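You operate a simulated robot arm through the tools that you are given. There is no shell and no other tool.

The job below is to be done with a simulated two-armed robot. You get a single attempt, and the scene is never put back.

JOB
Air the beige trousers: move them from the yellow-tipped arm to the airing bar.
Fine: swing the red and blue-tipped arms back and the yellow one straight out first; fold all three in after.
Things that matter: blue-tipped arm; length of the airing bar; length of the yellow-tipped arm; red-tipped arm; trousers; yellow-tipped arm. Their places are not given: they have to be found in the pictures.

It is judged by the outcome, as a careful person would: the job done as asked, and still so three seconds after it is handed in. It fails if anything else is knocked over, pushed out of place, dropped, spilled or broken. Flat cloth is picked up by pressing the open fingertips on it (5 to 10 N) and closing them slowly along it; thin cloth reads only 2 to 8 mm in the jaws.

ROBOT AND FRAMES
Two 7-joint arms with fingered hands on one trunk that stands fixed in place. Base frame: the origin is at the foot of the trunk, x ahead of it, y to its left, z up. Lengths are in mm, angles in degrees, forces in N, time in s.
The left shoulder is at [94, 128, 1110], the right one opposite. Each reaches about 1156 mm from its shoulder. Payload 5 kg a hand.
Tool frame (each hand has its own): the origin (TCP) lies between the finger pads and is the grasp point; the fingertips stand 37 mm ahead of it; z points along the fingers, y is the line along which they close. The gripper opens to 124 mm; its body begins 43 mm behind the TCP. The gripper is a hand of 3 fingers: y runs from the thumb to the fingers, the wrist lies at [-21, -116, -203] in the tool frame, and closing takes about 1.5 s.
Orientation is told as [roll, pitch, yaw] about the base's x, y, z axes, in that order, counted from this pose: with the fingers straight down and the wrist toward the robot, the tool's x, y and z point along [0, 1, 0], [1, 0, 0] and [0, 0, -1] of the base frame.

CONTROLS
- The arms move only by the tool servo_tool. It takes "left_commands", "right_commands" or both (then of equal length, played together; a hand with none holds still); each is one flat list of numbers, 6 for each row, row after row: the turn, a rotation vector about the tool's x, y, z in degrees, then the shift along the tool's x, y, z in mm. In form: [wx, wy, wz, dx, dy, dz, wx, wy, wz, dx, dy, dz, ...]. A call has 1 to 20 rows; each row is the pose to reach, as a shift and turn from the pose commanded when the call began, along the tool's axes at that moment. "left_fingers" and "right_fingers" are, for a hand that has rows, the opening in per cent of the stroke, from 0 (shut) to 100 (fully open), set as the call begins (left out, the last holds). A row lasts 0.2 s, in which the tool goes at most 50 mm and 8.6 degrees; a call with a longer step from one row to the next is refused whole, and so is a gripper value outside its range. A pose out of reach is approached as far as the arm can. The call stops where the force on the tool passes 90 N (or 10 N more than at its start, if that is more) or the arm is blocked; 0.2 s more then pass. Each finger travels about 45 mm/s and halts on what it meets, pressing with about 31 N; the grip force reading is that of the motor and also rises with nothing between the fingers. The clock runs only during rows and for 0.2 s after the last one: add rows that repeat a pose to give the fingers time. The reply holds the time, the measured pose of the TCP, the force on the tool along the base axes, the opening and the grip force, in the units named above and with some noise, with the torque about the TCP (base axes, N m) and any sound that the robot's microphone picked up.
- Cameras (640 x 400 px; columns grow to the right, rows downward): "scene" is now at [260.6, 27, 1302.3]; the picture's right is [0.30, -0.95, 0.00], its down [-0.24, -0.08, -0.97] and it looks along [0.92, 0.29, -0.25] (base axes); focal length 214 px, centre (320, 200). "left" rides on the left gripper at [-72, -104, -154] in its tool frame; the picture's right is [-0.83, -0.26, 0.49], its down [0.51, -0.72, 0.47] and it looks along [0.23, 0.64, 0.73] (tool axes); focal length 243 px, centre (320, 200). "right" rides on the right gripper at [72, -104, -154] in its tool frame; the picture's right is [-0.83, 0.26, -0.49], its down [-0.51, -0.72, 0.47] and it looks along [-0.23, 0.64, 0.73] (tool axes); focal length 243 px, centre (320, 200).
- grab_frame(camera): a new picture of that camera. It takes no simulated time.
- slide_trunk(by): moves the trunk up (or, below 0, down) by that many mm; the arms and the scene camera ride with it, the base frame stays. It gives what a move gives, with no picture.
- move_fingers(index, middle, thumb_bend, thumb_turn, hand): sets how far each is bent, from 0 (flat) to 100 (curled in); at 30 the hand is open as for a grip, at 70 the pads meet at the TCP. One left out holds its place. A second passes; each finger stops where it meets its share of the squeeze, and holds until it gets a number again. A gripper value or a shape takes the hand back. It gives what a move gives, with no picture; readings hold the bend of each and the force on the fingers (four entries, about 0 where the hand has none), thumb and palm. thumb_turn goes from beside the hand (0) to across from the fingers (100), as for a grip.
- grasp_type(shape, hand): the hand has 3 fingers and takes this shape, open, in about a second: jaw (thumb against the fingers, like two jaws); tri (thumb and two fingers); tip (a fingertip pinch); poke (one finger out to press); point (the index stretched); flat (the hand flat); cup (the hand cupped); fist (a fist). The gripper value then closes the fingers along that shape, each until it touches; the sizes above hold for jaw. It gives what a move gives, with no picture.
- pan_tilt(pan, tilt): turns the head with the scene camera to pan (to the left, within 80 degrees either way) and tilt (down, from -29 to 69), counted from straight ahead of the robot (the tilt from the chest, where the trunk bows). It gives what a move gives.
- locate(camera, pixels): for up to 12 pixels [column, row] of the newest picture of that camera ("zoom" is the newest enlarged one), the place [x, y, z] in the base frame of the surface seen there, good to about 2 mm. It takes no simulated time.
- close_up(camera, box): a new picture of the part [left, top, right, bottom] of that camera's present view, enlarged. It takes no simulated time.
- sign_off(): hands the job in; it is judged then, once.

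Leave the grippers open and the arms clear of the work at the hand-in unless told otherwise.

The tools are called after "Emit:" by a JSON object that holds its "fn" and its "kwargs". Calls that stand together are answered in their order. servo_tool: Moves the arms, as the interface text tells. Its arguments: {"type":"object","properties":{"left_commands":{"type":"array","items":{"type":"number"}},"left_fingers":{"type":"number"},"right_commands":{"type":"array","items":{"type":"number"}},"right_fingers":{"type":"number"}},"required":[]} The other tools are called the same way: slide_trunk (by) moves the trunk up or down; grasp_type (shape, hand) gives the hand a shape; move_fingers (index, middle, thumb_bend, thumb_turn, hand) moves the fingers one by one; pan_tilt (pan, tilt) turns the head that bears the scene camera; grab_frame (camera) takes a picture; locate (camera, pixels) gives the place of the surface under pixels of a picture; close_up (camera, box) takes an enlarged picture of a part of a camera's view; sign_off () hands the job in.

At the start:

```text
clock: 0.0
left_ee_pos: [610.8, 384.8, 1372.7]
left_tcp_rot: [0.1, 0.0, 0.0]
left_wrist_force: [-0.1, -0.1, 0.3]
left_wrist_torque: [0.01, 0.0, 0.0]
left_finger_gap: 124.0
left_grip_force: 0.0
left_shape: jaw
left_bend: [30.0, 30.0, 30.0, 98.0]
left_finger forces: [0.0, 0.0, 0.0, 0.1, 0.0, 0.0]
right_ee_pos: [680.0, -129.6, 1278.0]
right_tcp_rot: [0.0, 0.0, 0.0]
right_wrist_force: [1.1, 0.2, 0.2]
right_wrist_torque: [0.0, -0.03, 0.01]
right_finger_gap: 123.6
right_grip_force: 0.0
right_shape: jaw
right_bend: [30.0, 30.0, 30.0, 98.0]
right_finger forces: [0.0, 0.0, 0.0, 0.1, 0.0, 0.0]
trunk travel left (down, up): [-300.0, 263.0]
head pan, tilt (commanded): [17.7, 14.5]
```

scene: 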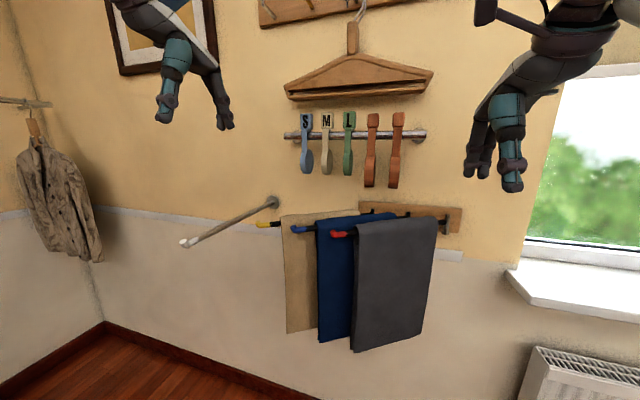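
right: 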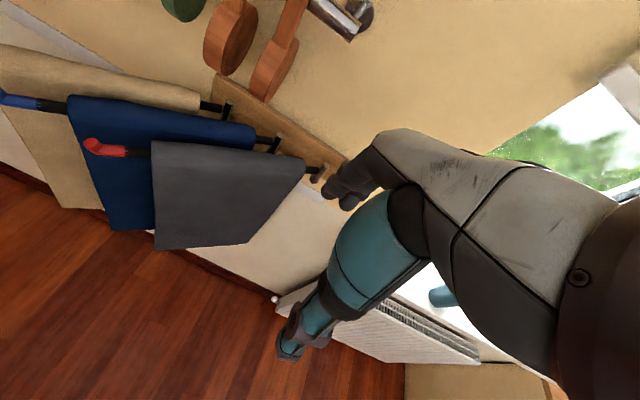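
left: 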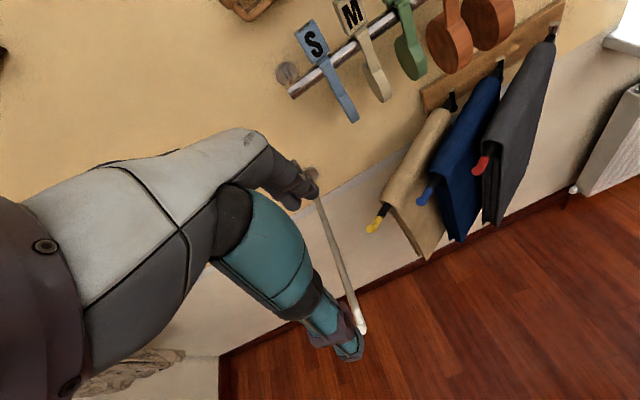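

I see three swing arms with blue, red and yellow tips near (260–460, 210–240) in the scene picture, and the airing bar from its wall rosette (273,202) to its white end (184,243). I will take enlarged pictures of that area first.

Emit:
{"fn": "close_up", "kwargs": {"camera": "scene", "box": [160, 180, 480, 380]}}

Emit:
{"fn": "close_up", "kwargs": {"camera": "left", "box": [280, 0, 600, 260]}}

Emit:
{"fn": "close_up", "kwargs": {"camera": "right", "box": [0, 20, 360, 260]}}

```text
2.00 times, centred on (320, 280) of scene
```

zoom: 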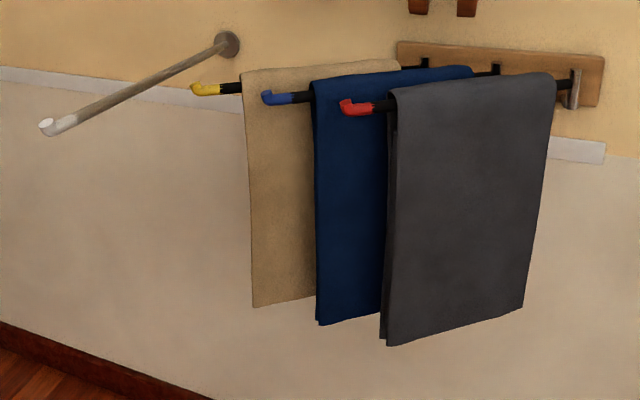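

```text
1.54 times, centred on (440, 130) of left
```

zoom: 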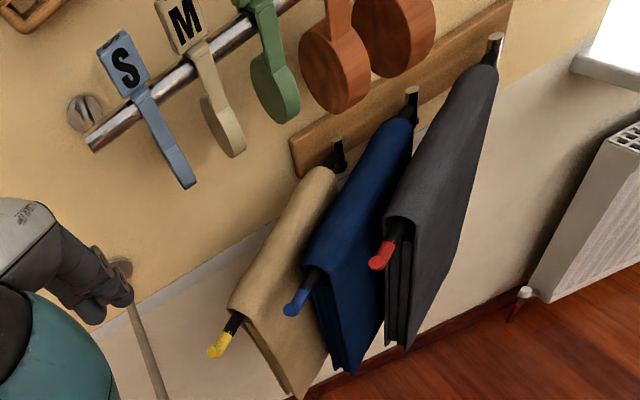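

```text
1.67 times, centred on (180, 140) of right
```

zoom: 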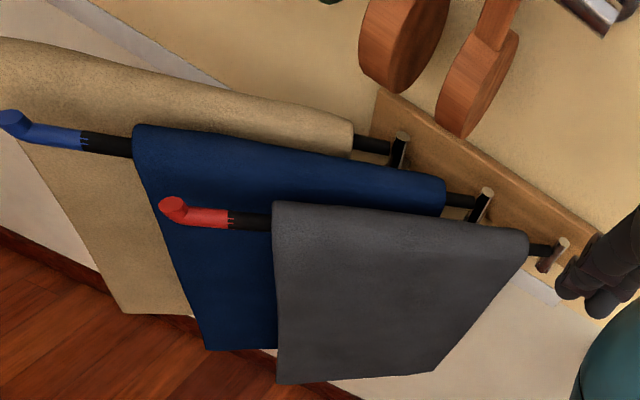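

The zoom now shows the right camera's view. I will locate the arm tips, pivots and cloth edges in the right enlarged picture, and the same in the scene picture.

Emit:
{"fn": "locate", "kwargs": {"camera": "zoom", "pixels": [[15, 122], [70, 138], [110, 144], [455, 199], [482, 195], [172, 207], [215, 217], [255, 221], [538, 249], [560, 245], [372, 144], [400, 140]]}}

Emit:
{"fn": "locate", "kwargs": {"camera": "scene", "pixels": [[184, 243], [200, 237], [250, 214], [273, 202], [259, 224], [270, 224], [278, 224], [296, 229], [336, 234], [300, 217], [340, 218], [385, 222]]}}

```text
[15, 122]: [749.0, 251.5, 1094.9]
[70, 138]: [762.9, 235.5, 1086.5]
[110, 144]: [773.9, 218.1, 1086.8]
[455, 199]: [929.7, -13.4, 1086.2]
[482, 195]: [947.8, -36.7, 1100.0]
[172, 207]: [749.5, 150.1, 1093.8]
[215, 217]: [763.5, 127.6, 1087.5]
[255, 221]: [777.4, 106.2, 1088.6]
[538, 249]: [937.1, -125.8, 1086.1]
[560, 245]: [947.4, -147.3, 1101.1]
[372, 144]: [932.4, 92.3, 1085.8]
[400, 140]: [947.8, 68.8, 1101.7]
```

```text
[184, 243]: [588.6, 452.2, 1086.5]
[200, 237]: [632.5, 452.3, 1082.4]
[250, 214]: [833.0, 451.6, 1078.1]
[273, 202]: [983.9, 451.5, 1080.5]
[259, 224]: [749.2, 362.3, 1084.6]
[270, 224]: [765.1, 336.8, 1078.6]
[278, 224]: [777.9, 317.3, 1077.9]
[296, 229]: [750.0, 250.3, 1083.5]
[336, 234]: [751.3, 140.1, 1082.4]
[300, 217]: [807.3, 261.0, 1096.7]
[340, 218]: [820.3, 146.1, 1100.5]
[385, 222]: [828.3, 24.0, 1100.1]
```

The pivots are near (948, 69/-37/-147), with the arm rods at about z 1086. All three tips are swung left about 56 degrees. The airing bar runs straight out at y≈452 from x≈984 to x≈588, z≈1080. Next I locate the surroundings: the sill, rail, measuring spoons, shirt and trouser edges.

Emit:
{"fn": "locate", "kwargs": {"camera": "scene", "pixels": [[507, 270], [530, 300], [600, 310], [560, 240], [540, 350], [300, 175], [393, 188], [285, 135], [425, 137], [100, 255], [70, 160], [30, 110]]}}

Emit:
{"fn": "locate", "kwargs": {"camera": "scene", "pixels": [[287, 332], [315, 325], [285, 225], [320, 340], [352, 349], [425, 330], [437, 222], [445, 222], [362, 90], [290, 95], [430, 72], [460, 255]]}}

Emit:
{"fn": "pan_tilt", "kwargs": {"pan": 0, "tilt": 25}}

Emit:
{"fn": "grab_frame", "kwargs": {"camera": "scene"}}

```text
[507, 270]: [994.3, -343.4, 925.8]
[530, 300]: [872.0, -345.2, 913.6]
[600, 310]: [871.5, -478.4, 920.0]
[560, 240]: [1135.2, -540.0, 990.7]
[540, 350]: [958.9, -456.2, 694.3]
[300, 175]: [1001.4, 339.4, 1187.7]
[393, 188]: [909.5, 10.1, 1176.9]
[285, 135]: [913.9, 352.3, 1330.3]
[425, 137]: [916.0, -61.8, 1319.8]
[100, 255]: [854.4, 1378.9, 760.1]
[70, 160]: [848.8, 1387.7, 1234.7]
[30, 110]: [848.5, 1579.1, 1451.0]
```

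```text
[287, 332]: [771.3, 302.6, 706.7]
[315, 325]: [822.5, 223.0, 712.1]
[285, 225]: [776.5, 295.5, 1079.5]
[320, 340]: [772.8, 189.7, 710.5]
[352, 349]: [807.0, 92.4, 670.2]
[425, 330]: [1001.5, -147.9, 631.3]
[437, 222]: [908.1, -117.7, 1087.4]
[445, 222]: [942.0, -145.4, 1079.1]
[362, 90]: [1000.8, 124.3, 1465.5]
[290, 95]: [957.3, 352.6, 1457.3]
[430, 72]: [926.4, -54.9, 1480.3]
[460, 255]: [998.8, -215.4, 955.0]
```

```text
clock: 0.8
left_ee_pos: [610.3, 383.3, 1372.8]
left_tcp_rot: [0.0, 0.0, 0.0]
left_wrist_force: [0.3, -0.2, 0.0]
left_wrist_torque: [0.0, -0.02, 0.05]
left_finger_gap: 123.6
left_grip_force: 0.1
left_shape: jaw
left_bend: [30.0, 30.0, 30.0, 98.0]
left_finger forces: [0.0, 0.1, 0.0, 0.0, 0.0, 0.1]
right_ee_pos: [679.9, -130.8, 1277.1]
right_tcp_rot: [0.0, 0.0, 0.0]
right_wrist_force: [0.0, -0.2, -0.2]
right_wrist_torque: [0.03, 0.01, 0.0]
right_finger_gap: 123.4
right_grip_force: 0.0
right_shape: jaw
right_bend: [30.0, 30.0, 30.0, 98.0]
right_finger forces: [0.1, 0.1, 0.0, 0.0, 0.0, 0.0]
trunk travel left (down, up): [-300.0, 263.0]
head pan, tilt (commanded): [0.0, 25.0]
```

```text
taken
```

scene: 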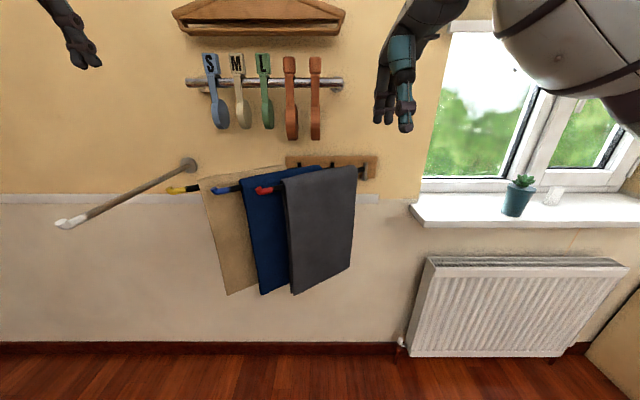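

The trouser bottoms hang to z≈670–710. The sill front edge is at x≈872 and starts at y≈-343, with a pot on it. The gap between neighbouring arms is only about 40 mm, so I need the finger sizes. I will take an enlarged view of the right hand at (400,80) in the scene picture, and another of the tips.

Emit:
{"fn": "close_up", "kwargs": {"camera": "scene", "box": [340, 0, 500, 140]}}

Emit:
{"fn": "locate", "kwargs": {"camera": "scene", "pixels": [[520, 182], [516, 213], [504, 195], [552, 195], [430, 262], [412, 350], [625, 268], [410, 205], [420, 225], [640, 228], [400, 340], [555, 228]]}}

Emit:
{"fn": "close_up", "kwargs": {"camera": "scene", "box": [150, 140, 390, 300]}}

```text
2.86 times, centred on (420, 70) of scene
```

zoom: 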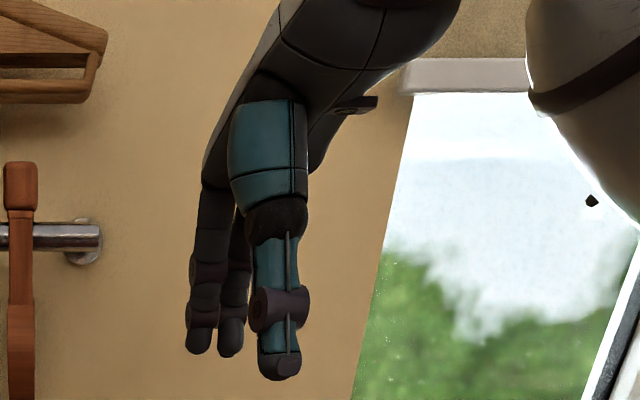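

```text
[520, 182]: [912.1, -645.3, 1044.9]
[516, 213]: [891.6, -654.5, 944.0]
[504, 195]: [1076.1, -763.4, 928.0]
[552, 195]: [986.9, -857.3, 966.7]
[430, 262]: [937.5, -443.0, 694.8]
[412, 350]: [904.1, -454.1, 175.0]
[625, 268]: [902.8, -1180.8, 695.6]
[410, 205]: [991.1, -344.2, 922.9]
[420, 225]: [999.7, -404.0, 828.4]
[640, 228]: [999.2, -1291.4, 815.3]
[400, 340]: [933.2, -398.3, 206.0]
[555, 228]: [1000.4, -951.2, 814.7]
```

```text
2.50 times, centred on (270, 220) of scene
```

zoom: 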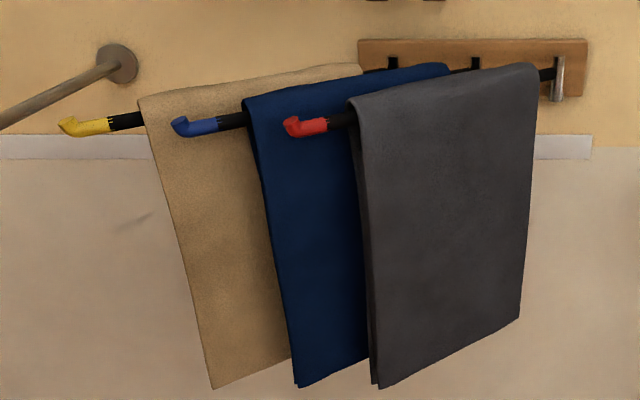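

The fingers are about 23 mm thick and the slot between the red rod and the blue cloth is about 38 mm. I will straddle the red tip from above with the right hand, jaws about 36 mm apart. First I move over it, above (762,132), at z 1250 and turned 34° so the jaws lie across the red arm.

Emit:
{"fn": "servo_tool", "kwargs": {"right_commands": [0, 0, -4.86, 37.5, 11.7, 4, 0, 0, -9.7, 75, 23.4, 8, 0, 0, -14.6, 112, 35, 12, 0, 0, -19.4, 150, 47, 16, 0, 0, -24.3, 187, 58.5, 20, 0, 0, -29.1, 225, 70, 24, 0, 0, -34, 262, 82, 28], "right_fingers": 30}}

Emit:
{"fn": "grab_frame", "kwargs": {"camera": "right"}}

Emit:
{"fn": "grab_frame", "kwargs": {"camera": "scene"}}

```text
clock: 2.4
left_ee_pos: [611.7, 386.0, 1371.3]
left_tcp_rot: [0.0, 0.2, 0.0]
left_wrist_force: [-0.3, -0.3, -0.3]
left_wrist_torque: [-0.02, -0.02, 0.0]
left_finger_gap: 123.6
left_grip_force: 0.1
left_shape: jaw
left_bend: [30.0, 30.0, 30.0, 98.0]
left_finger forces: [0.0, 0.0, 0.0, 0.0, 0.1, 0.0]
right_ee_pos: [762.5, 133.6, 1247.5]
right_tcp_rot: [-0.1, 0.0, 34.0]
right_wrist_force: [0.6, 0.2, 0.4]
right_wrist_torque: [-0.05, -0.01, -0.03]
right_finger_gap: 37.6
right_grip_force: 0.1
right_shape: jaw
right_bend: [74.0, 54.0, 73.0, 100.0]
right_finger forces: [0.0, 0.0, 0.1, 0.0, 0.0, 0.0]
trunk travel left (down, up): [-300.0, 263.0]
head pan, tilt (commanded): [0.0, 25.0]
```

```text
taken
```

right: 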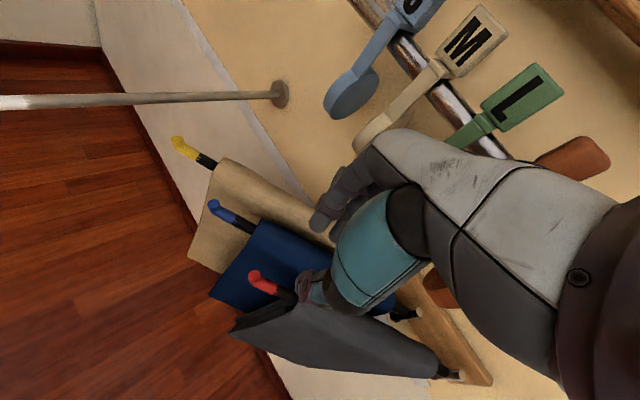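

```text
taken
```

scene: 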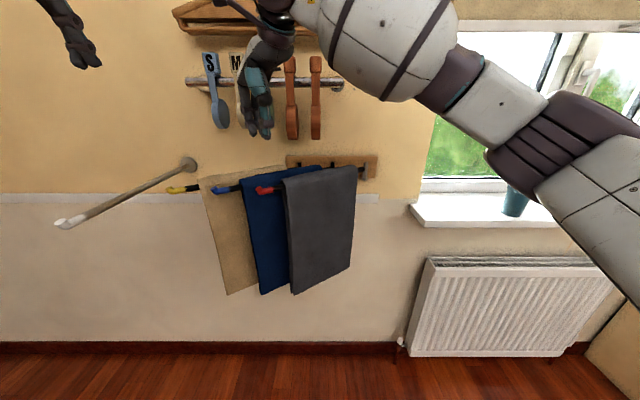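

The hand is above the red tip, but the bends read 74/54/73, which looks uneven. I will look closely at the fingers in the right and scene pictures.

Emit:
{"fn": "close_up", "kwargs": {"camera": "right", "box": [180, 120, 460, 340]}}

Emit:
{"fn": "close_up", "kwargs": {"camera": "scene", "box": [200, 30, 320, 150]}}

Emit:
{"fn": "servo_tool", "kwargs": {"right_commands": [0, 0, 0, 0, 0, 0, 0, 0, 0, 0, 0, 0, 0, 0, 0, 0, 0, 0]}}

```text
1.82 times, centred on (320, 230) of right
```

zoom: 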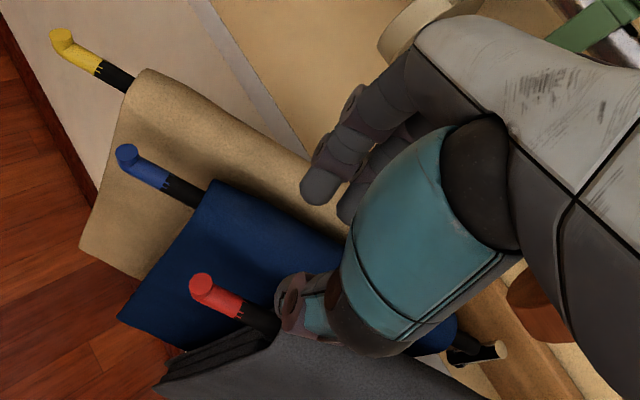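

```text
3.33 times, centred on (260, 90) of scene
```

zoom: 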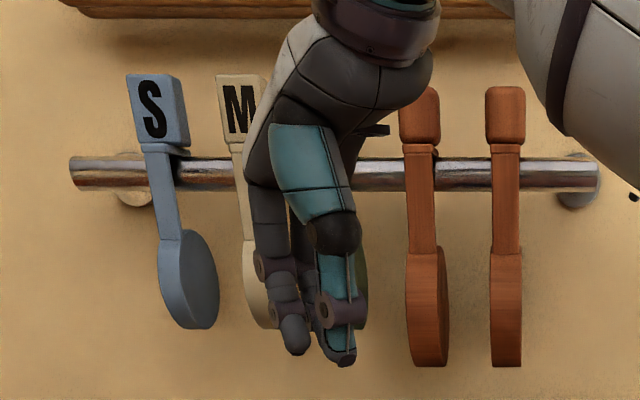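

```text
clock: 3.2
left_ee_pos: [609.6, 383.8, 1375.0]
left_tcp_rot: [0.0, 0.1, 0.0]
left_wrist_force: [0.0, 1.6, -0.1]
left_wrist_torque: [0.01, 0.0, 0.0]
left_finger_gap: 123.4
left_grip_force: 0.1
left_shape: jaw
left_bend: [30.0, 30.0, 30.0, 98.0]
left_finger forces: [0.0, 0.0, 0.0, 0.0, 0.0, 0.1]
right_ee_pos: [760.8, 130.5, 1249.5]
right_tcp_rot: [0.0, -0.1, 34.0]
right_wrist_force: [0.2, -0.7, -0.2]
right_wrist_torque: [0.0, 0.01, -0.01]
right_finger_gap: 37.4
right_grip_force: 0.1
right_shape: jaw
right_bend: [74.0, 54.0, 73.0, 100.0]
right_finger forces: [0.0, 0.1, 0.1, 0.1, 0.0, 0.0]
trunk travel left (down, up): [-300.0, 263.0]
head pan, tilt (commanded): [0.0, 25.0]
```

The index and thumb read as more bent than the middle. I will set the fingers one by one to an even half-open cage (bend 58, roughly a 37 mm gap) and look again.

Emit:
{"fn": "move_fingers", "kwargs": {"hand": "right", "index": 57, "middle": 57, "thumb_bend": 57, "thumb_turn": 100}}

Emit:
{"fn": "close_up", "kwargs": {"camera": "right", "box": [180, 120, 460, 340]}}

Emit:
{"fn": "close_up", "kwargs": {"camera": "scene", "box": [200, 30, 320, 150]}}

Emit:
{"fn": "close_up", "kwargs": {"camera": "left", "box": [320, 60, 640, 260]}}

```text
clock: 4.2
left_ee_pos: [610.9, 384.0, 1373.5]
left_tcp_rot: [-0.1, 0.0, 0.0]
left_wrist_force: [-1.2, -0.3, -0.5]
left_wrist_torque: [0.0, 0.02, -0.01]
left_finger_gap: 123.7
left_grip_force: 0.0
left_shape: jaw
left_bend: [30.0, 30.0, 30.0, 98.0]
left_finger forces: [0.0, 0.0, 0.1, 0.0, 0.1, 0.0]
right_ee_pos: [762.2, 131.6, 1248.3]
right_tcp_rot: [0.0, 0.0, 34.0]
right_wrist_force: [-0.7, 0.2, -0.1]
right_wrist_torque: [-0.03, 0.0, -0.02]
right_finger_gap: 48.4
right_grip_force: 0.1
right_shape: fingers
right_bend: [56.0, 56.0, 56.0, 100.0]
right_finger forces: [0.1, 0.0, 0.0, 0.1, 0.0, 0.0]
trunk travel left (down, up): [-300.0, 263.0]
head pan, tilt (commanded): [0.0, 25.0]
```

```text
1.82 times, centred on (320, 230) of right
```

zoom: 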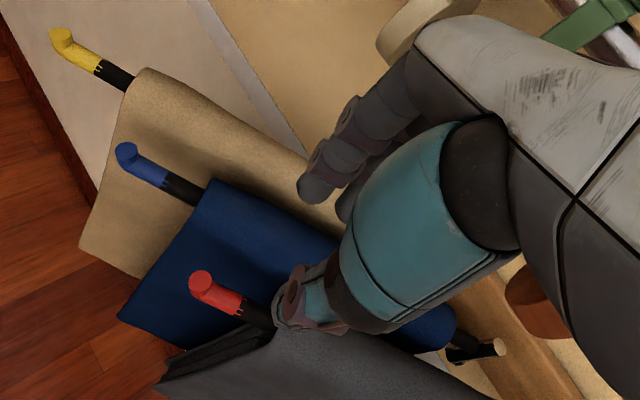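

```text
3.33 times, centred on (260, 90) of scene
```

zoom: 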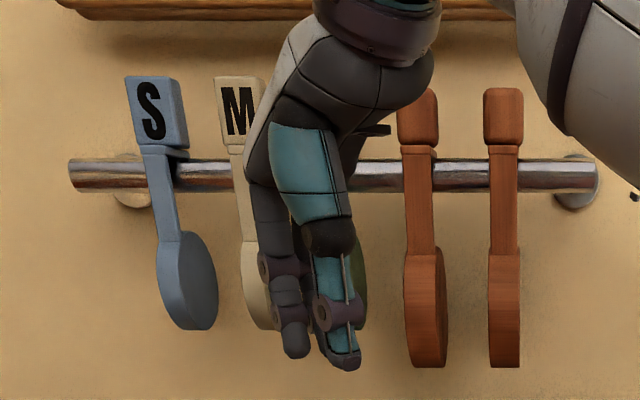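

```text
2.00 times, centred on (480, 160) of left
```

zoom: 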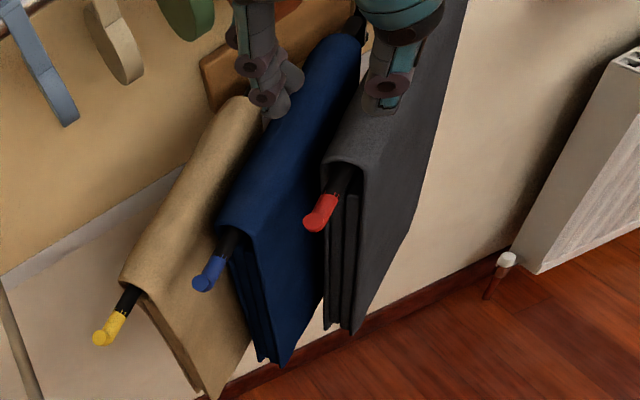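

The left camera shows the fingers over the red/blue slot and the thumb outside. I lower the hand to about z 1150, shifted 6 mm toward the thumb side, then check alignment.

Emit:
{"fn": "servo_tool", "kwargs": {"right_commands": [0, 0, 0, 0, -2, 25, 0, 0, 0, 0, -4, 50, 0, 0, 0, 0, -6, 75, 0, 0, 0, 0, -6, 95]}}

Emit:
{"fn": "close_up", "kwargs": {"camera": "left", "box": [360, 60, 600, 220]}}

Emit:
{"fn": "close_up", "kwargs": {"camera": "right", "box": [180, 100, 460, 320]}}

Emit:
{"fn": "close_up", "kwargs": {"camera": "scene", "box": [180, 90, 340, 230]}}

```text
clock: 5.2
left_ee_pos: [612.2, 383.8, 1372.5]
left_tcp_rot: [0.1, -0.1, 0.0]
left_wrist_force: [0.6, -0.1, -0.4]
left_wrist_torque: [0.0, 0.0, 0.01]
left_finger_gap: 123.5
left_grip_force: 0.1
left_shape: jaw
left_bend: [30.0, 30.0, 30.0, 98.0]
left_finger forces: [0.1, 0.1, 0.1, 0.1, 0.0, 0.0]
right_ee_pos: [757.5, 127.8, 1154.6]
right_tcp_rot: [0.0, 0.0, 34.0]
right_wrist_force: [0.4, 0.0, -0.1]
right_wrist_torque: [0.03, 0.02, 0.02]
right_finger_gap: 48.5
right_grip_force: 0.1
right_shape: fingers
right_bend: [56.0, 56.0, 56.0, 100.0]
right_finger forces: [0.0, 0.0, 0.1, 0.0, 0.1, 0.1]
trunk travel left (down, up): [-300.0, 263.0]
head pan, tilt (commanded): [0.0, 25.0]
```

```text
2.50 times, centred on (480, 140) of left
```

zoom: 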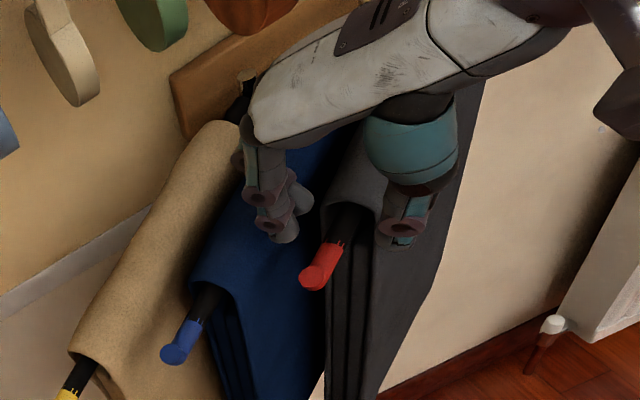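

```text
1.82 times, centred on (320, 210) of right
```

zoom: 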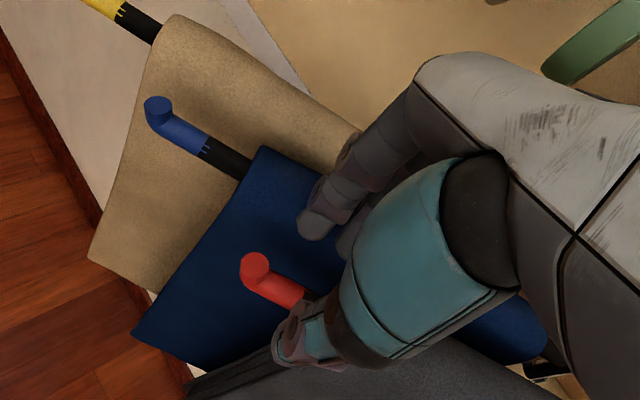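

```text
2.86 times, centred on (260, 160) of scene
```

zoom: 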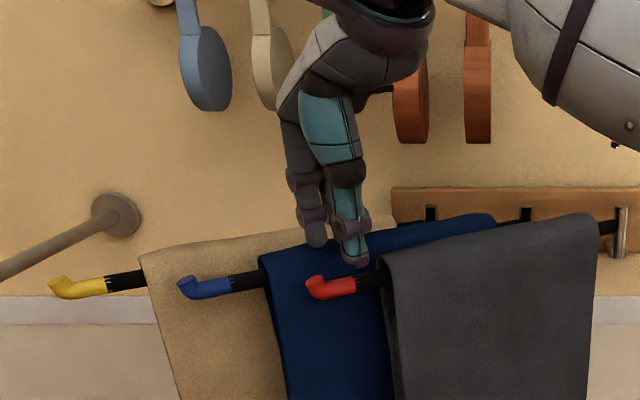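

I want exact positions of the fingertips relative to the red rod, so I take the left enlarged picture again and locate the points.

Emit:
{"fn": "close_up", "kwargs": {"camera": "left", "box": [360, 60, 600, 220]}}

Emit:
{"fn": "locate", "kwargs": {"camera": "zoom", "pixels": [[285, 235], [262, 222], [300, 195], [402, 238], [385, 228], [425, 228], [335, 245], [320, 270], [355, 215], [330, 200], [250, 260], [300, 240]]}}

```text
2.50 times, centred on (480, 140) of left
```

zoom: 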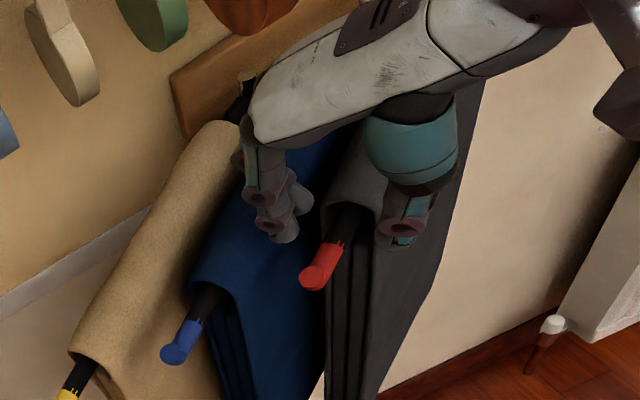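

```text
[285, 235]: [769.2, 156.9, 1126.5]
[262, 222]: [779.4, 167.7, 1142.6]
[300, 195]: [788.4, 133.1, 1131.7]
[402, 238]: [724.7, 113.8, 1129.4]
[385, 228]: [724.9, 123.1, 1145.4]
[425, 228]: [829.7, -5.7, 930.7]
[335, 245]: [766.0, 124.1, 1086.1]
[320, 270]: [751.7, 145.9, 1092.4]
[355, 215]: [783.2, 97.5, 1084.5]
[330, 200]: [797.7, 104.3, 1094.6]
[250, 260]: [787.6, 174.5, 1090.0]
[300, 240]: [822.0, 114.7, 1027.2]
```

The fingers sit 13–36 mm on the slot side of the red axis, the thumb about 40 mm outside, and the blue cloth begins at 45 mm, so it fits. I lower 62 mm to straddle the red tip.

Emit:
{"fn": "servo_tool", "kwargs": {"right_commands": [0, 0, 0, 0, 0, 15, 0, 0, 0, 0, 0, 30, 0, 0, 0, 0, 0, 45, 0, 0, 0, 0, 0, 62]}}

Emit:
{"fn": "close_up", "kwargs": {"camera": "left", "box": [360, 60, 600, 220]}}

Emit:
{"fn": "close_up", "kwargs": {"camera": "right", "box": [180, 100, 460, 320]}}

```text
clock: 6.2
left_ee_pos: [607.0, 381.8, 1375.1]
left_tcp_rot: [0.1, -0.1, 0.1]
left_wrist_force: [-0.1, 1.1, 0.1]
left_wrist_torque: [-0.01, -0.04, 0.04]
left_finger_gap: 123.6
left_grip_force: 0.2
left_shape: jaw
left_bend: [30.0, 30.0, 30.0, 98.0]
left_finger forces: [0.0, 0.0, 0.0, 0.1, 0.0, 0.0]
right_ee_pos: [754.4, 125.9, 1095.1]
right_tcp_rot: [0.0, -0.2, 33.9]
right_wrist_force: [-7.9, -4.0, 6.2]
right_wrist_torque: [0.17, -0.46, -0.14]
right_finger_gap: 48.4
right_grip_force: 4.9
right_shape: fingers
right_bend: [56.0, 59.0, 56.0, 100.0]
right_finger forces: [0.0, 10.2, 0.0, 0.0, 0.1, 0.0]
trunk travel left (down, up): [-300.0, 263.0]
head pan, tilt (commanded): [0.0, 25.0]
```

```text
2.50 times, centred on (480, 140) of left
```

zoom: 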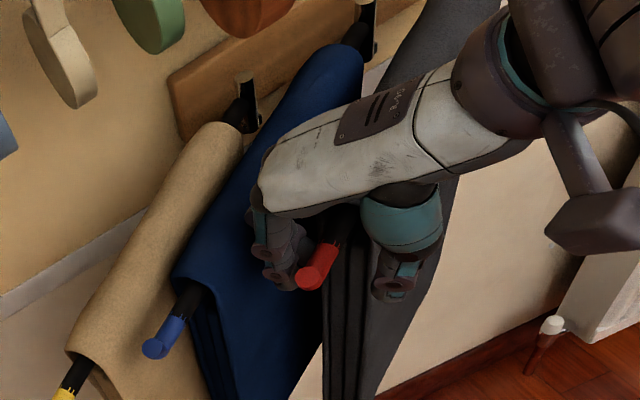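

```text
1.82 times, centred on (320, 210) of right
```

zoom: 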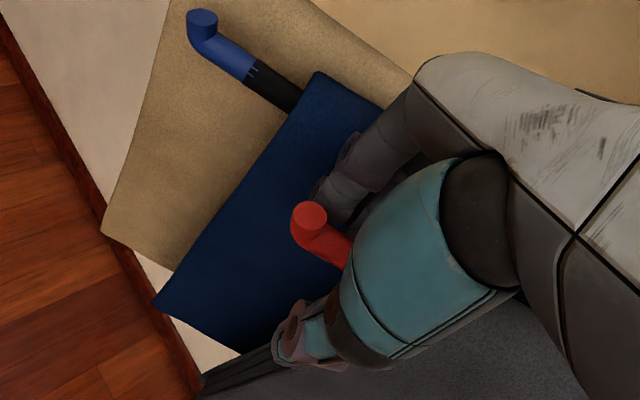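

The hand straddles the red rod. There is a light touch (about 9 N), with the middle finger's back against the blue cloth. Next I swing the red arm out along its arc (radius about 335 mm around its pivot), slowly, the first 30°.

Emit:
{"fn": "servo_tool", "kwargs": {"right_commands": [0, 0, -2.5, -0.7, -14.6, 0, 0, 0, -5, -1.9, -29.2, 0, 0, 0, -7.5, -3.9, -43.7, 0, 0, 0, -10, -6.4, -58, 0, 0, 0, -12.5, -9.6, -72.3, 0, 0, 0, -15, -13.4, -86.4, 0, 0, 0, -17.5, -17.8, -100.4, 0, 0, 0, -20, -22.8, -114.1, 0, 0, 0, -22.5, -28.4, -127.6, 0, 0, 0, -25, -34.6, -140.8, 0, 0, 0, -27.5, -41.3, -153.8, 0, 0, 0, -30, -48.7, -166.4, 0]}}

Emit:
{"fn": "grab_frame", "kwargs": {"camera": "scene"}}

Emit:
{"fn": "grab_frame", "kwargs": {"camera": "left"}}

Emit:
{"fn": "grab_frame", "kwargs": {"camera": "right"}}

```text
clock: 8.8
left_ee_pos: [610.9, 383.9, 1372.3]
left_tcp_rot: [0.0, 0.0, 0.0]
left_wrist_force: [-0.4, -0.3, 1.5]
left_wrist_torque: [0.05, 0.0, -0.01]
left_finger_gap: 123.6
left_grip_force: 0.1
left_shape: jaw
left_bend: [30.0, 30.0, 30.0, 98.0]
left_finger forces: [0.0, 0.1, 0.1, 0.0, 0.0, 0.0]
right_ee_pos: [645.5, -5.7, 1092.2]
right_tcp_rot: [-0.1, -0.2, 64.1]
right_wrist_force: [0.3, 0.1, 0.4]
right_wrist_torque: [0.03, 0.06, -0.02]
right_finger_gap: 49.0
right_grip_force: 0.1
right_shape: fingers
right_bend: [56.0, 56.0, 56.0, 100.0]
right_finger forces: [0.1, 0.0, 0.1, 0.0, 0.0, 0.0]
trunk travel left (down, up): [-300.0, 263.0]
head pan, tilt (commanded): [0.0, 25.0]
```

```text
taken
```

scene: 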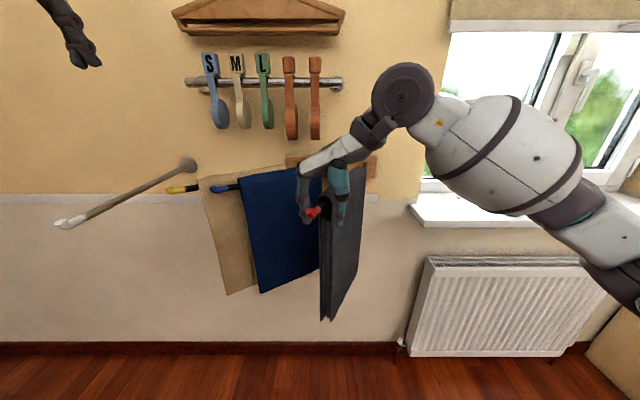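

```text
taken
```

left: 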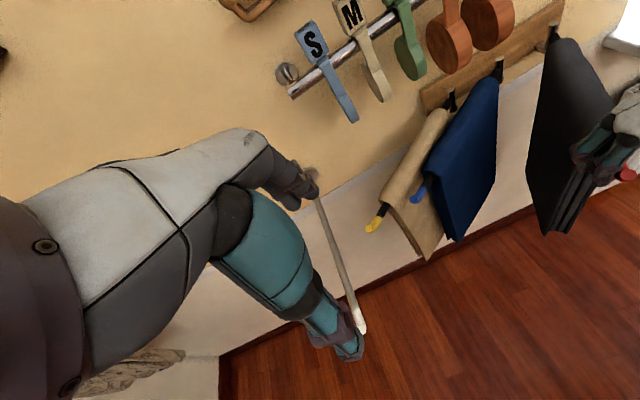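

```text
taken
```

right: 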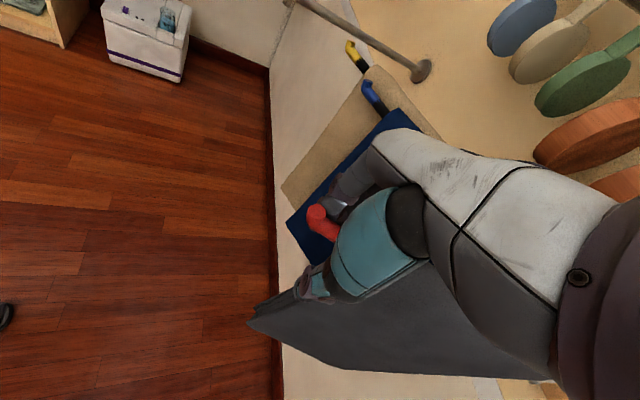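

The red arm followed to about 25° left of straight out with almost no force, and its trousers are fine. I repeat the same arc for another 30°.

Emit:
{"fn": "servo_tool", "kwargs": {"right_commands": [0, 0, -2.5, -0.7, -14.6, 0, 0, 0, -5, -1.9, -29.2, 0, 0, 0, -7.5, -3.9, -43.7, 0, 0, 0, -10, -6.4, -58, 0, 0, 0, -12.5, -9.6, -72.3, 0, 0, 0, -15, -13.4, -86.4, 0, 0, 0, -17.5, -17.8, -100.4, 0, 0, 0, -20, -22.8, -114.1, 0, 0, 0, -22.5, -28.4, -127.6, 0, 0, 0, -25, -34.6, -140.8, 0, 0, 0, -27.5, -41.3, -153.8, 0, 0, 0, -30, -48.7, -166.4, 0]}}

Emit:
{"fn": "grab_frame", "kwargs": {"camera": "scene"}}

Emit:
{"fn": "grab_frame", "kwargs": {"camera": "right"}}

```text
clock: 11.4
left_ee_pos: [612.1, 383.9, 1373.0]
left_tcp_rot: [0.0, 0.2, 0.0]
left_wrist_force: [0.3, -0.3, 0.3]
left_wrist_torque: [0.01, 0.0, -0.01]
left_finger_gap: 123.7
left_grip_force: 0.0
left_shape: jaw
left_bend: [30.0, 30.0, 30.0, 98.0]
left_finger forces: [0.0, 0.0, 0.0, 0.0, 0.0, 0.0]
right_ee_pos: [458.7, -90.0, 1158.8]
right_tcp_rot: [0.7, 0.0, 93.1]
right_wrist_force: [-0.1, 0.0, 0.2]
right_wrist_torque: [0.0, 0.03, 0.04]
right_finger_gap: 48.8
right_grip_force: 0.1
right_shape: fingers
right_bend: [56.0, 56.0, 56.0, 100.0]
right_finger forces: [0.1, 0.0, 0.1, 0.0, 0.0, 0.0]
right hand out of reach, approached as far as the arm can: row 2, 3, 4, 5, 6, 7, 8, 9, 10, 11, 12
trunk travel left (down, up): [-300.0, 263.0]
head pan, tilt (commanded): [0.0, 25.0]
```

```text
taken
```

scene: 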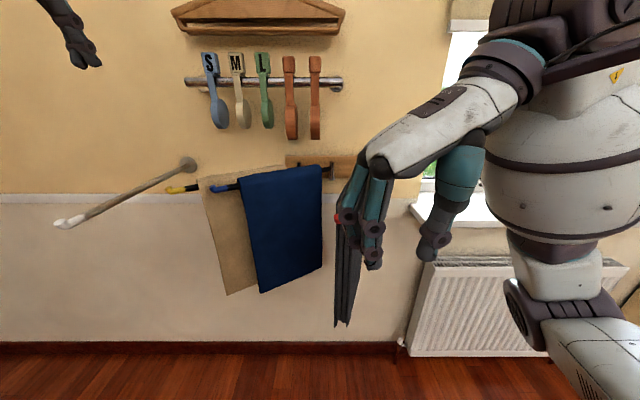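

```text
taken
```

right: 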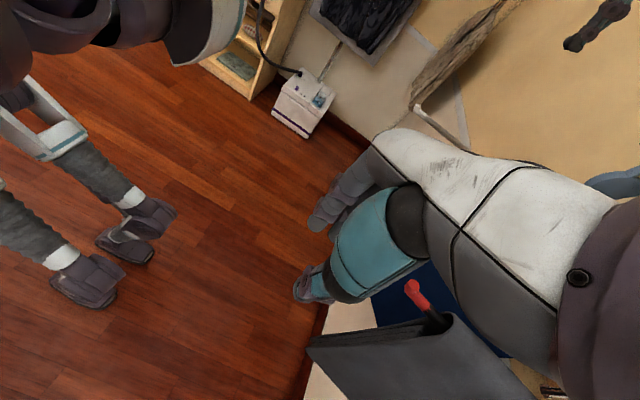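

The arm reached a wrist limit beyond about 65° of turn, so the hand slid off to (459,-90,1159). The red arm stayed near straight out. I raise the hand 150 mm first, then turn it back toward 30°, and look where red is.

Emit:
{"fn": "servo_tool", "kwargs": {"right_commands": [0, 0, 0, 0, 0, -40, 0, 0, 0, 0, 0, -80, 0, 0, 0, 0, 0, -120, 0, 0, 0, 0, 0, -150]}}

Emit:
{"fn": "grab_frame", "kwargs": {"camera": "scene"}}

```text
clock: 12.4
left_ee_pos: [609.6, 384.3, 1372.1]
left_tcp_rot: [0.1, 0.0, 0.0]
left_wrist_force: [0.4, -1.2, 0.3]
left_wrist_torque: [0.02, 0.02, 0.0]
left_finger_gap: 123.8
left_grip_force: 0.1
left_shape: jaw
left_bend: [30.0, 30.0, 30.0, 98.0]
left_finger forces: [0.1, 0.0, 0.1, 0.1, 0.0, 0.1]
right_ee_pos: [456.4, -87.3, 1309.3]
right_tcp_rot: [-0.1, 0.1, 94.1]
right_wrist_force: [-0.4, 1.2, -0.6]
right_wrist_torque: [0.01, 0.01, 0.01]
right_finger_gap: 48.8
right_grip_force: 0.0
right_shape: fingers
right_bend: [56.0, 56.0, 56.0, 100.0]
right_finger forces: [0.0, 0.1, 0.1, 0.0, 0.0, 0.0]
trunk travel left (down, up): [-300.0, 263.0]
head pan, tilt (commanded): [0.0, 25.0]
```

```text
taken
```

scene: 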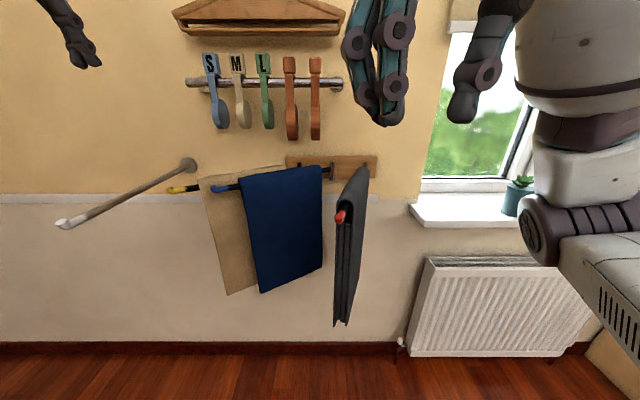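

The red arm now points nearly straight at the robot, its tip at (340,216), trousers hanging well. I locate the red arm and re-measure blue and yellow.

Emit:
{"fn": "locate", "kwargs": {"camera": "scene", "pixels": [[340, 216], [346, 205], [365, 170], [213, 189], [225, 187], [236, 185], [172, 190], [190, 188], [345, 322], [330, 167], [255, 175], [230, 180]]}}

Emit:
{"fn": "close_up", "kwargs": {"camera": "scene", "box": [290, 140, 410, 240]}}

```text
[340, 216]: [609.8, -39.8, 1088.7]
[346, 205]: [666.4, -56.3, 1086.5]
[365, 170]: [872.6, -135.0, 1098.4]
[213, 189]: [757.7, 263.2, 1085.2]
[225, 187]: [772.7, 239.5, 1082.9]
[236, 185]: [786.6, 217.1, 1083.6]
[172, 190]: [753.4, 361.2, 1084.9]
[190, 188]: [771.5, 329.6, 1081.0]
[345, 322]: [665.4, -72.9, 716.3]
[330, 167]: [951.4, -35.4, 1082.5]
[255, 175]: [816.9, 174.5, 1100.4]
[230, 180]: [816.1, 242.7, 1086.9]
```

```text
4.00 times, centred on (350, 190) of scene
```

zoom: 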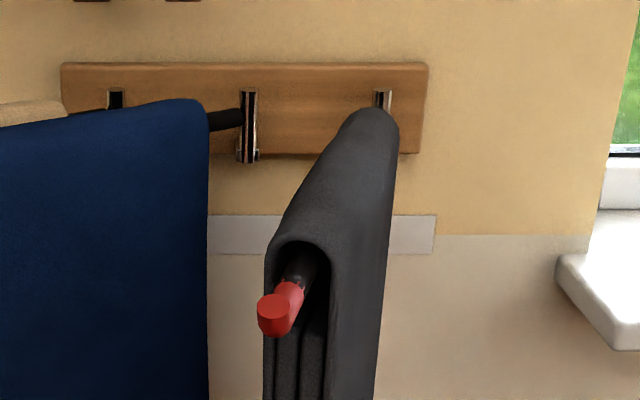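

Red is now 17.6° left of straight out, and the arms stay where they are left. I will push red further right with the closed hand as a stick on its left side. First I move above (650,25) at z 1250, turn to 30° and close the fingers.

Emit:
{"fn": "servo_tool", "kwargs": {"right_commands": [0, 0, 8, -20, 10, 5, 0, 0, 16, -45, 22, 12, 0, 0, 24, -70, 34, 20, 0, 0, 32, -97, 48, 28, 0, 0, 40, -124, 61, 36, 0, 0, 48, -150, 74, 44, 0, 0, 56, -176, 86, 52, 0, 0, 64, -201, 98.5, 59], "right_fingers": 0}}

Emit:
{"fn": "close_up", "kwargs": {"camera": "scene", "box": [260, 60, 420, 240]}}

Emit:
{"fn": "close_up", "kwargs": {"camera": "right", "box": [180, 100, 500, 360]}}

```text
clock: 14.2
left_ee_pos: [610.7, 384.6, 1372.5]
left_tcp_rot: [0.0, 0.1, 0.1]
left_wrist_force: [0.2, -0.2, -0.3]
left_wrist_torque: [-0.03, -0.02, -0.03]
left_finger_gap: 123.9
left_grip_force: 0.1
left_shape: jaw
left_bend: [30.0, 30.0, 30.0, 98.0]
left_finger forces: [0.0, 0.1, 0.0, 0.1, 0.0, 0.0]
right_ee_pos: [650.3, 26.7, 1246.7]
right_tcp_rot: [0.0, -0.1, 29.8]
right_wrist_force: [0.0, -0.6, 0.6]
right_wrist_torque: [-0.01, 0.01, 0.04]
right_finger_gap: 0.3
right_grip_force: 31.1
right_shape: jaw
right_bend: [70.0, 70.0, 56.0, 100.0]
right_finger forces: [0.0, 0.0, 0.0, 0.0, 0.0, 0.1]
trunk travel left (down, up): [-300.0, 263.0]
head pan, tilt (commanded): [0.0, 25.0]
```

```text
2.22 times, centred on (340, 150) of scene
```

zoom: 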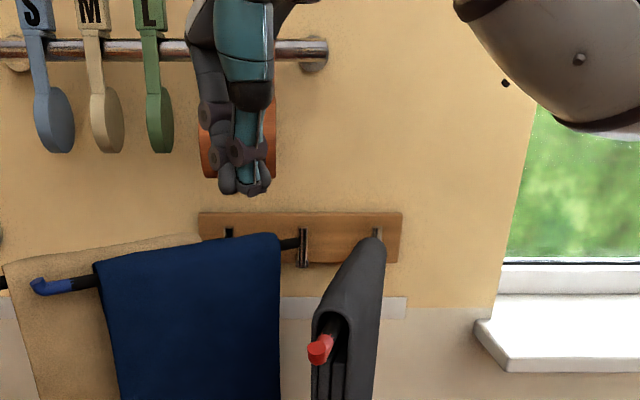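

```text
1.54 times, centred on (340, 230) of right
```

zoom: 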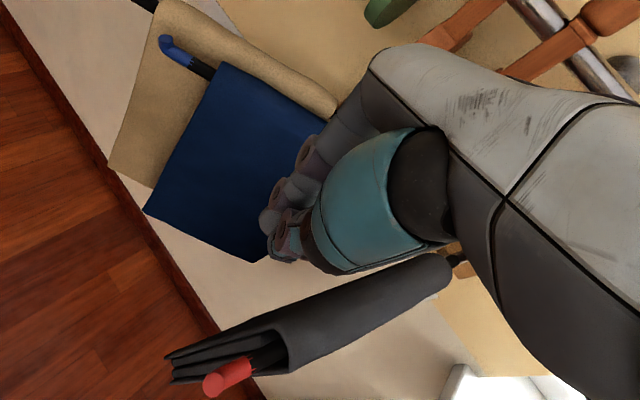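

The closed hand is about 75 mm to the left of the red rod. I lower it to z≈1092, then push along red's arc to about 10° right of straight out.

Emit:
{"fn": "servo_tool", "kwargs": {"right_commands": [0, 0, 0, 0, 0, 40, 0, 0, 0, 0, 0, 80, 0, 0, 0, 0, 0, 120, 0, 0, 0, 0, 0, 154]}}

Emit:
{"fn": "servo_tool", "kwargs": {"right_commands": [0, 0, 0, -13, -13.3, 0, 0, 0, 0, -26.4, -26.8, 0, 0, 0, 0, -40.7, -44.2, 0, 0, 0, 0, -55.1, -61, 0, 0, 0, 0, -65.5, -71.3, 0, 0, 0, 0, -76.3, -81.4, 0, 0, 0, 0, -87.7, -90.6, 0, 0, 0, 0, -99.3, -99.8, 0, 0, 0, 0, -111.4, -107.9, 0, 0, 0, 0, -123.7, -116.1, 0, 0, 0, 0, -136.6, -123.2, 0, 0, 0, 0, -149.5, -130.4, 0]}}

Emit:
{"fn": "grab_frame", "kwargs": {"camera": "scene"}}

Emit:
{"fn": "grab_frame", "kwargs": {"camera": "right"}}

```text
clock: 15.2
left_ee_pos: [610.8, 383.0, 1374.0]
left_tcp_rot: [0.1, 0.0, 0.0]
left_wrist_force: [0.2, 0.1, -0.3]
left_wrist_torque: [0.02, -0.03, -0.01]
left_finger_gap: 123.9
left_grip_force: 0.1
left_shape: jaw
left_bend: [30.0, 30.0, 30.0, 98.0]
left_finger forces: [0.0, 0.0, 0.0, 0.0, 0.0, 0.1]
right_ee_pos: [651.6, 26.3, 1093.8]
right_tcp_rot: [-0.1, -0.1, 30.0]
right_wrist_force: [-0.3, 0.5, -0.3]
right_wrist_torque: [0.03, 0.0, -0.02]
right_finger_gap: 0.0
right_grip_force: 31.1
right_shape: jaw
right_bend: [70.0, 70.0, 57.0, 100.0]
right_finger forces: [0.0, 0.1, 0.1, 0.0, 0.0, 0.1]
trunk travel left (down, up): [-300.0, 263.0]
head pan, tilt (commanded): [0.0, 25.0]
```

```text
clock: 17.8
left_ee_pos: [610.5, 384.3, 1373.5]
left_tcp_rot: [0.0, 0.0, 0.0]
left_wrist_force: [-0.7, -0.3, -0.5]
left_wrist_torque: [0.01, 0.05, -0.04]
left_finger_gap: 123.9
left_grip_force: 0.0
left_shape: jaw
left_bend: [30.0, 30.0, 30.0, 98.0]
left_finger forces: [0.0, 0.0, 0.1, 0.1, 0.0, 0.1]
right_ee_pos: [611.8, -169.3, 1094.2]
right_tcp_rot: [0.0, -0.1, 30.0]
right_wrist_force: [-0.9, 0.2, 0.5]
right_wrist_torque: [0.03, 0.0, 0.02]
right_finger_gap: 0.1
right_grip_force: 31.3
right_shape: jaw
right_bend: [70.0, 70.0, 57.0, 100.0]
right_finger forces: [0.0, 0.3, 0.1, 0.1, 0.1, 0.0]
trunk travel left (down, up): [-300.0, 263.0]
head pan, tilt (commanded): [0.0, 25.0]
```

```text
taken
```

scene: 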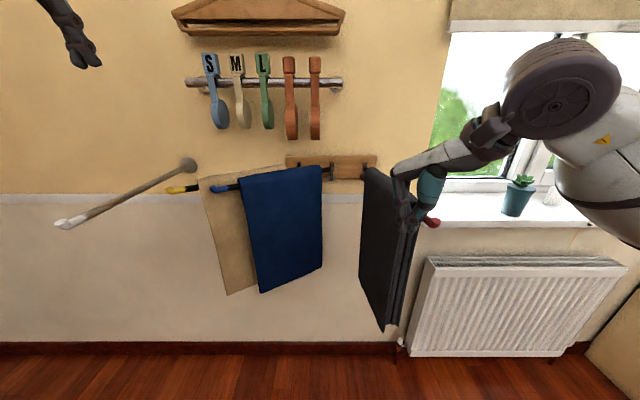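

```text
taken
```

right: 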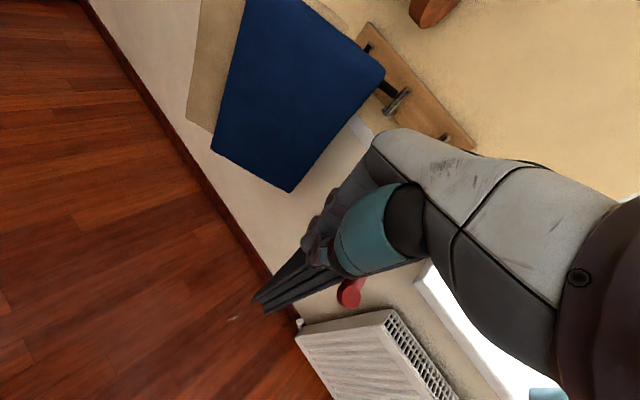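

Red follows well, now roughly 20° right, with its tip at (432,222). I continue pushing along the arc to about 45° right.

Emit:
{"fn": "servo_tool", "kwargs": {"right_commands": [0, 0, 0, -12.7, -5.8, 0, 0, 0, 0, -25.4, -11.3, 0, 0, 0, 0, -39.4, -16.2, 0, 0, 0, 0, -53.3, -20.8, 0, 0, 0, 0, -67.6, -24.5, 0, 0, 0, 0, -81.9, -27.9, 0, 0, 0, 0, -96.4, -30.3, 0, 0, 0, 0, -110.9, -32.3, 0, 0, 0, 0, -125.6, -33.5, 0, 0, 0, 0, -140.4, -34.3, 0, 0, 0, 0, -155, -34, 0, 0, 0, 0, -169.7, -33.5, 0, 0, 0, 0, -187.3, -32.1, 0]}}

Emit:
{"fn": "grab_frame", "kwargs": {"camera": "scene"}}

Emit:
{"fn": "grab_frame", "kwargs": {"camera": "right"}}

```text
clock: 20.6
left_ee_pos: [604.4, 387.7, 1374.3]
left_tcp_rot: [-0.1, -0.2, 0.0]
left_wrist_force: [0.4, -1.3, -0.6]
left_wrist_torque: [0.11, 0.08, 0.07]
left_finger_gap: 123.7
left_grip_force: 0.0
left_shape: jaw
left_bend: [30.0, 30.0, 30.0, 98.0]
left_finger forces: [0.0, 0.1, 0.0, 0.1, 0.0, 0.0]
right_ee_pos: [660.3, -322.7, 1098.9]
right_tcp_rot: [0.6, -0.1, 31.9]
right_wrist_force: [-49.6, 56.0, 21.5]
right_wrist_torque: [1.01, -0.02, 0.99]
right_finger_gap: 0.1
right_grip_force: 31.0
right_shape: jaw
right_bend: [70.0, 70.0, 56.0, 100.0]
right_finger forces: [0.0, 81.1, 0.0, 0.0, 0.0, 0.0]
trunk travel left (down, up): [-300.0, 263.0]
head pan, tilt (commanded): [0.0, 25.0]
stopped in row 13 (right hand): the force on the tool passed its limit at 99 N (the readings are from after the stop); the commanded pose is now the measured one
```

```text
taken
```

scene: 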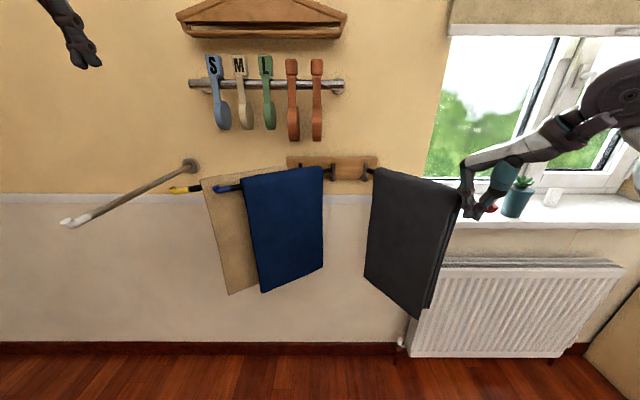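

```text
taken
```

right: 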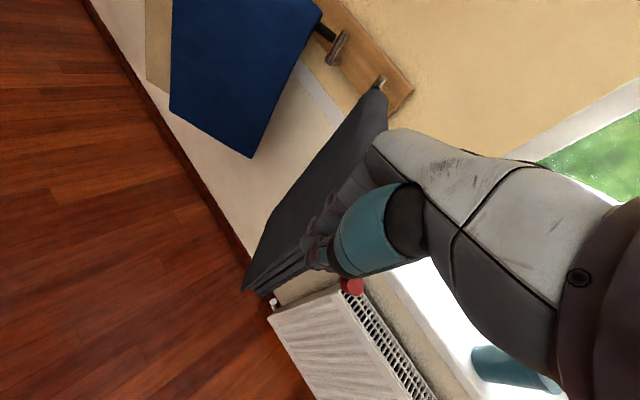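

Red hit its hinge stop (the push rose to 99 N and halted), so it is fully swung back. I back the hand off about 20 mm away from the rod and then lift it clear.

Emit:
{"fn": "servo_tool", "kwargs": {"right_commands": [0, 0, 0, 10, -2.5, 0, 0, 0, 0, 21, -5, 0, 0, 0, 0, 41, -10, 0, 0, 0, 0, 41, -10, -40, 0, 0, 0, 41, -10, -80, 0, 0, 0, 41, -10, -120, 0, 0, 0, 41, -10, -160]}}

Emit:
{"fn": "grab_frame", "kwargs": {"camera": "scene"}}

Emit:
{"fn": "grab_frame", "kwargs": {"camera": "right"}}

```text
clock: 22.2
left_ee_pos: [609.3, 385.7, 1371.8]
left_tcp_rot: [-0.1, 0.0, -0.1]
left_wrist_force: [-0.2, -0.7, 0.0]
left_wrist_torque: [-0.01, -0.02, 0.03]
left_finger_gap: 123.9
left_grip_force: 0.1
left_shape: jaw
left_bend: [30.0, 30.0, 30.0, 98.0]
left_finger forces: [0.0, 0.0, 0.0, 0.0, 0.1, 0.1]
right_ee_pos: [639.6, -304.7, 1253.7]
right_tcp_rot: [0.5, 0.4, 31.0]
right_wrist_force: [-0.6, 0.1, 0.0]
right_wrist_torque: [-0.04, 0.02, 0.01]
right_finger_gap: 0.0
right_grip_force: 30.9
right_shape: jaw
right_bend: [70.0, 70.0, 57.0, 100.0]
right_finger forces: [0.1, 0.0, 0.1, 0.0, 0.0, 0.0]
trunk travel left (down, up): [-300.0, 263.0]
head pan, tilt (commanded): [0.0, 25.0]
```

```text
taken
```

scene: 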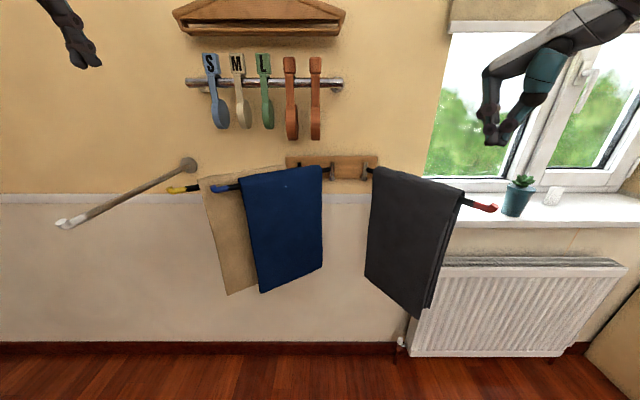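

```text
taken
```

right: 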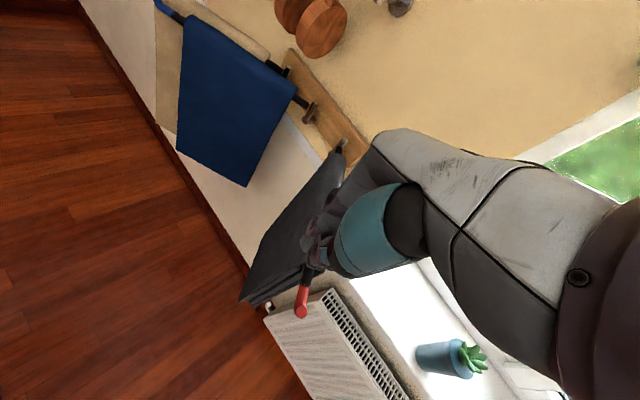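

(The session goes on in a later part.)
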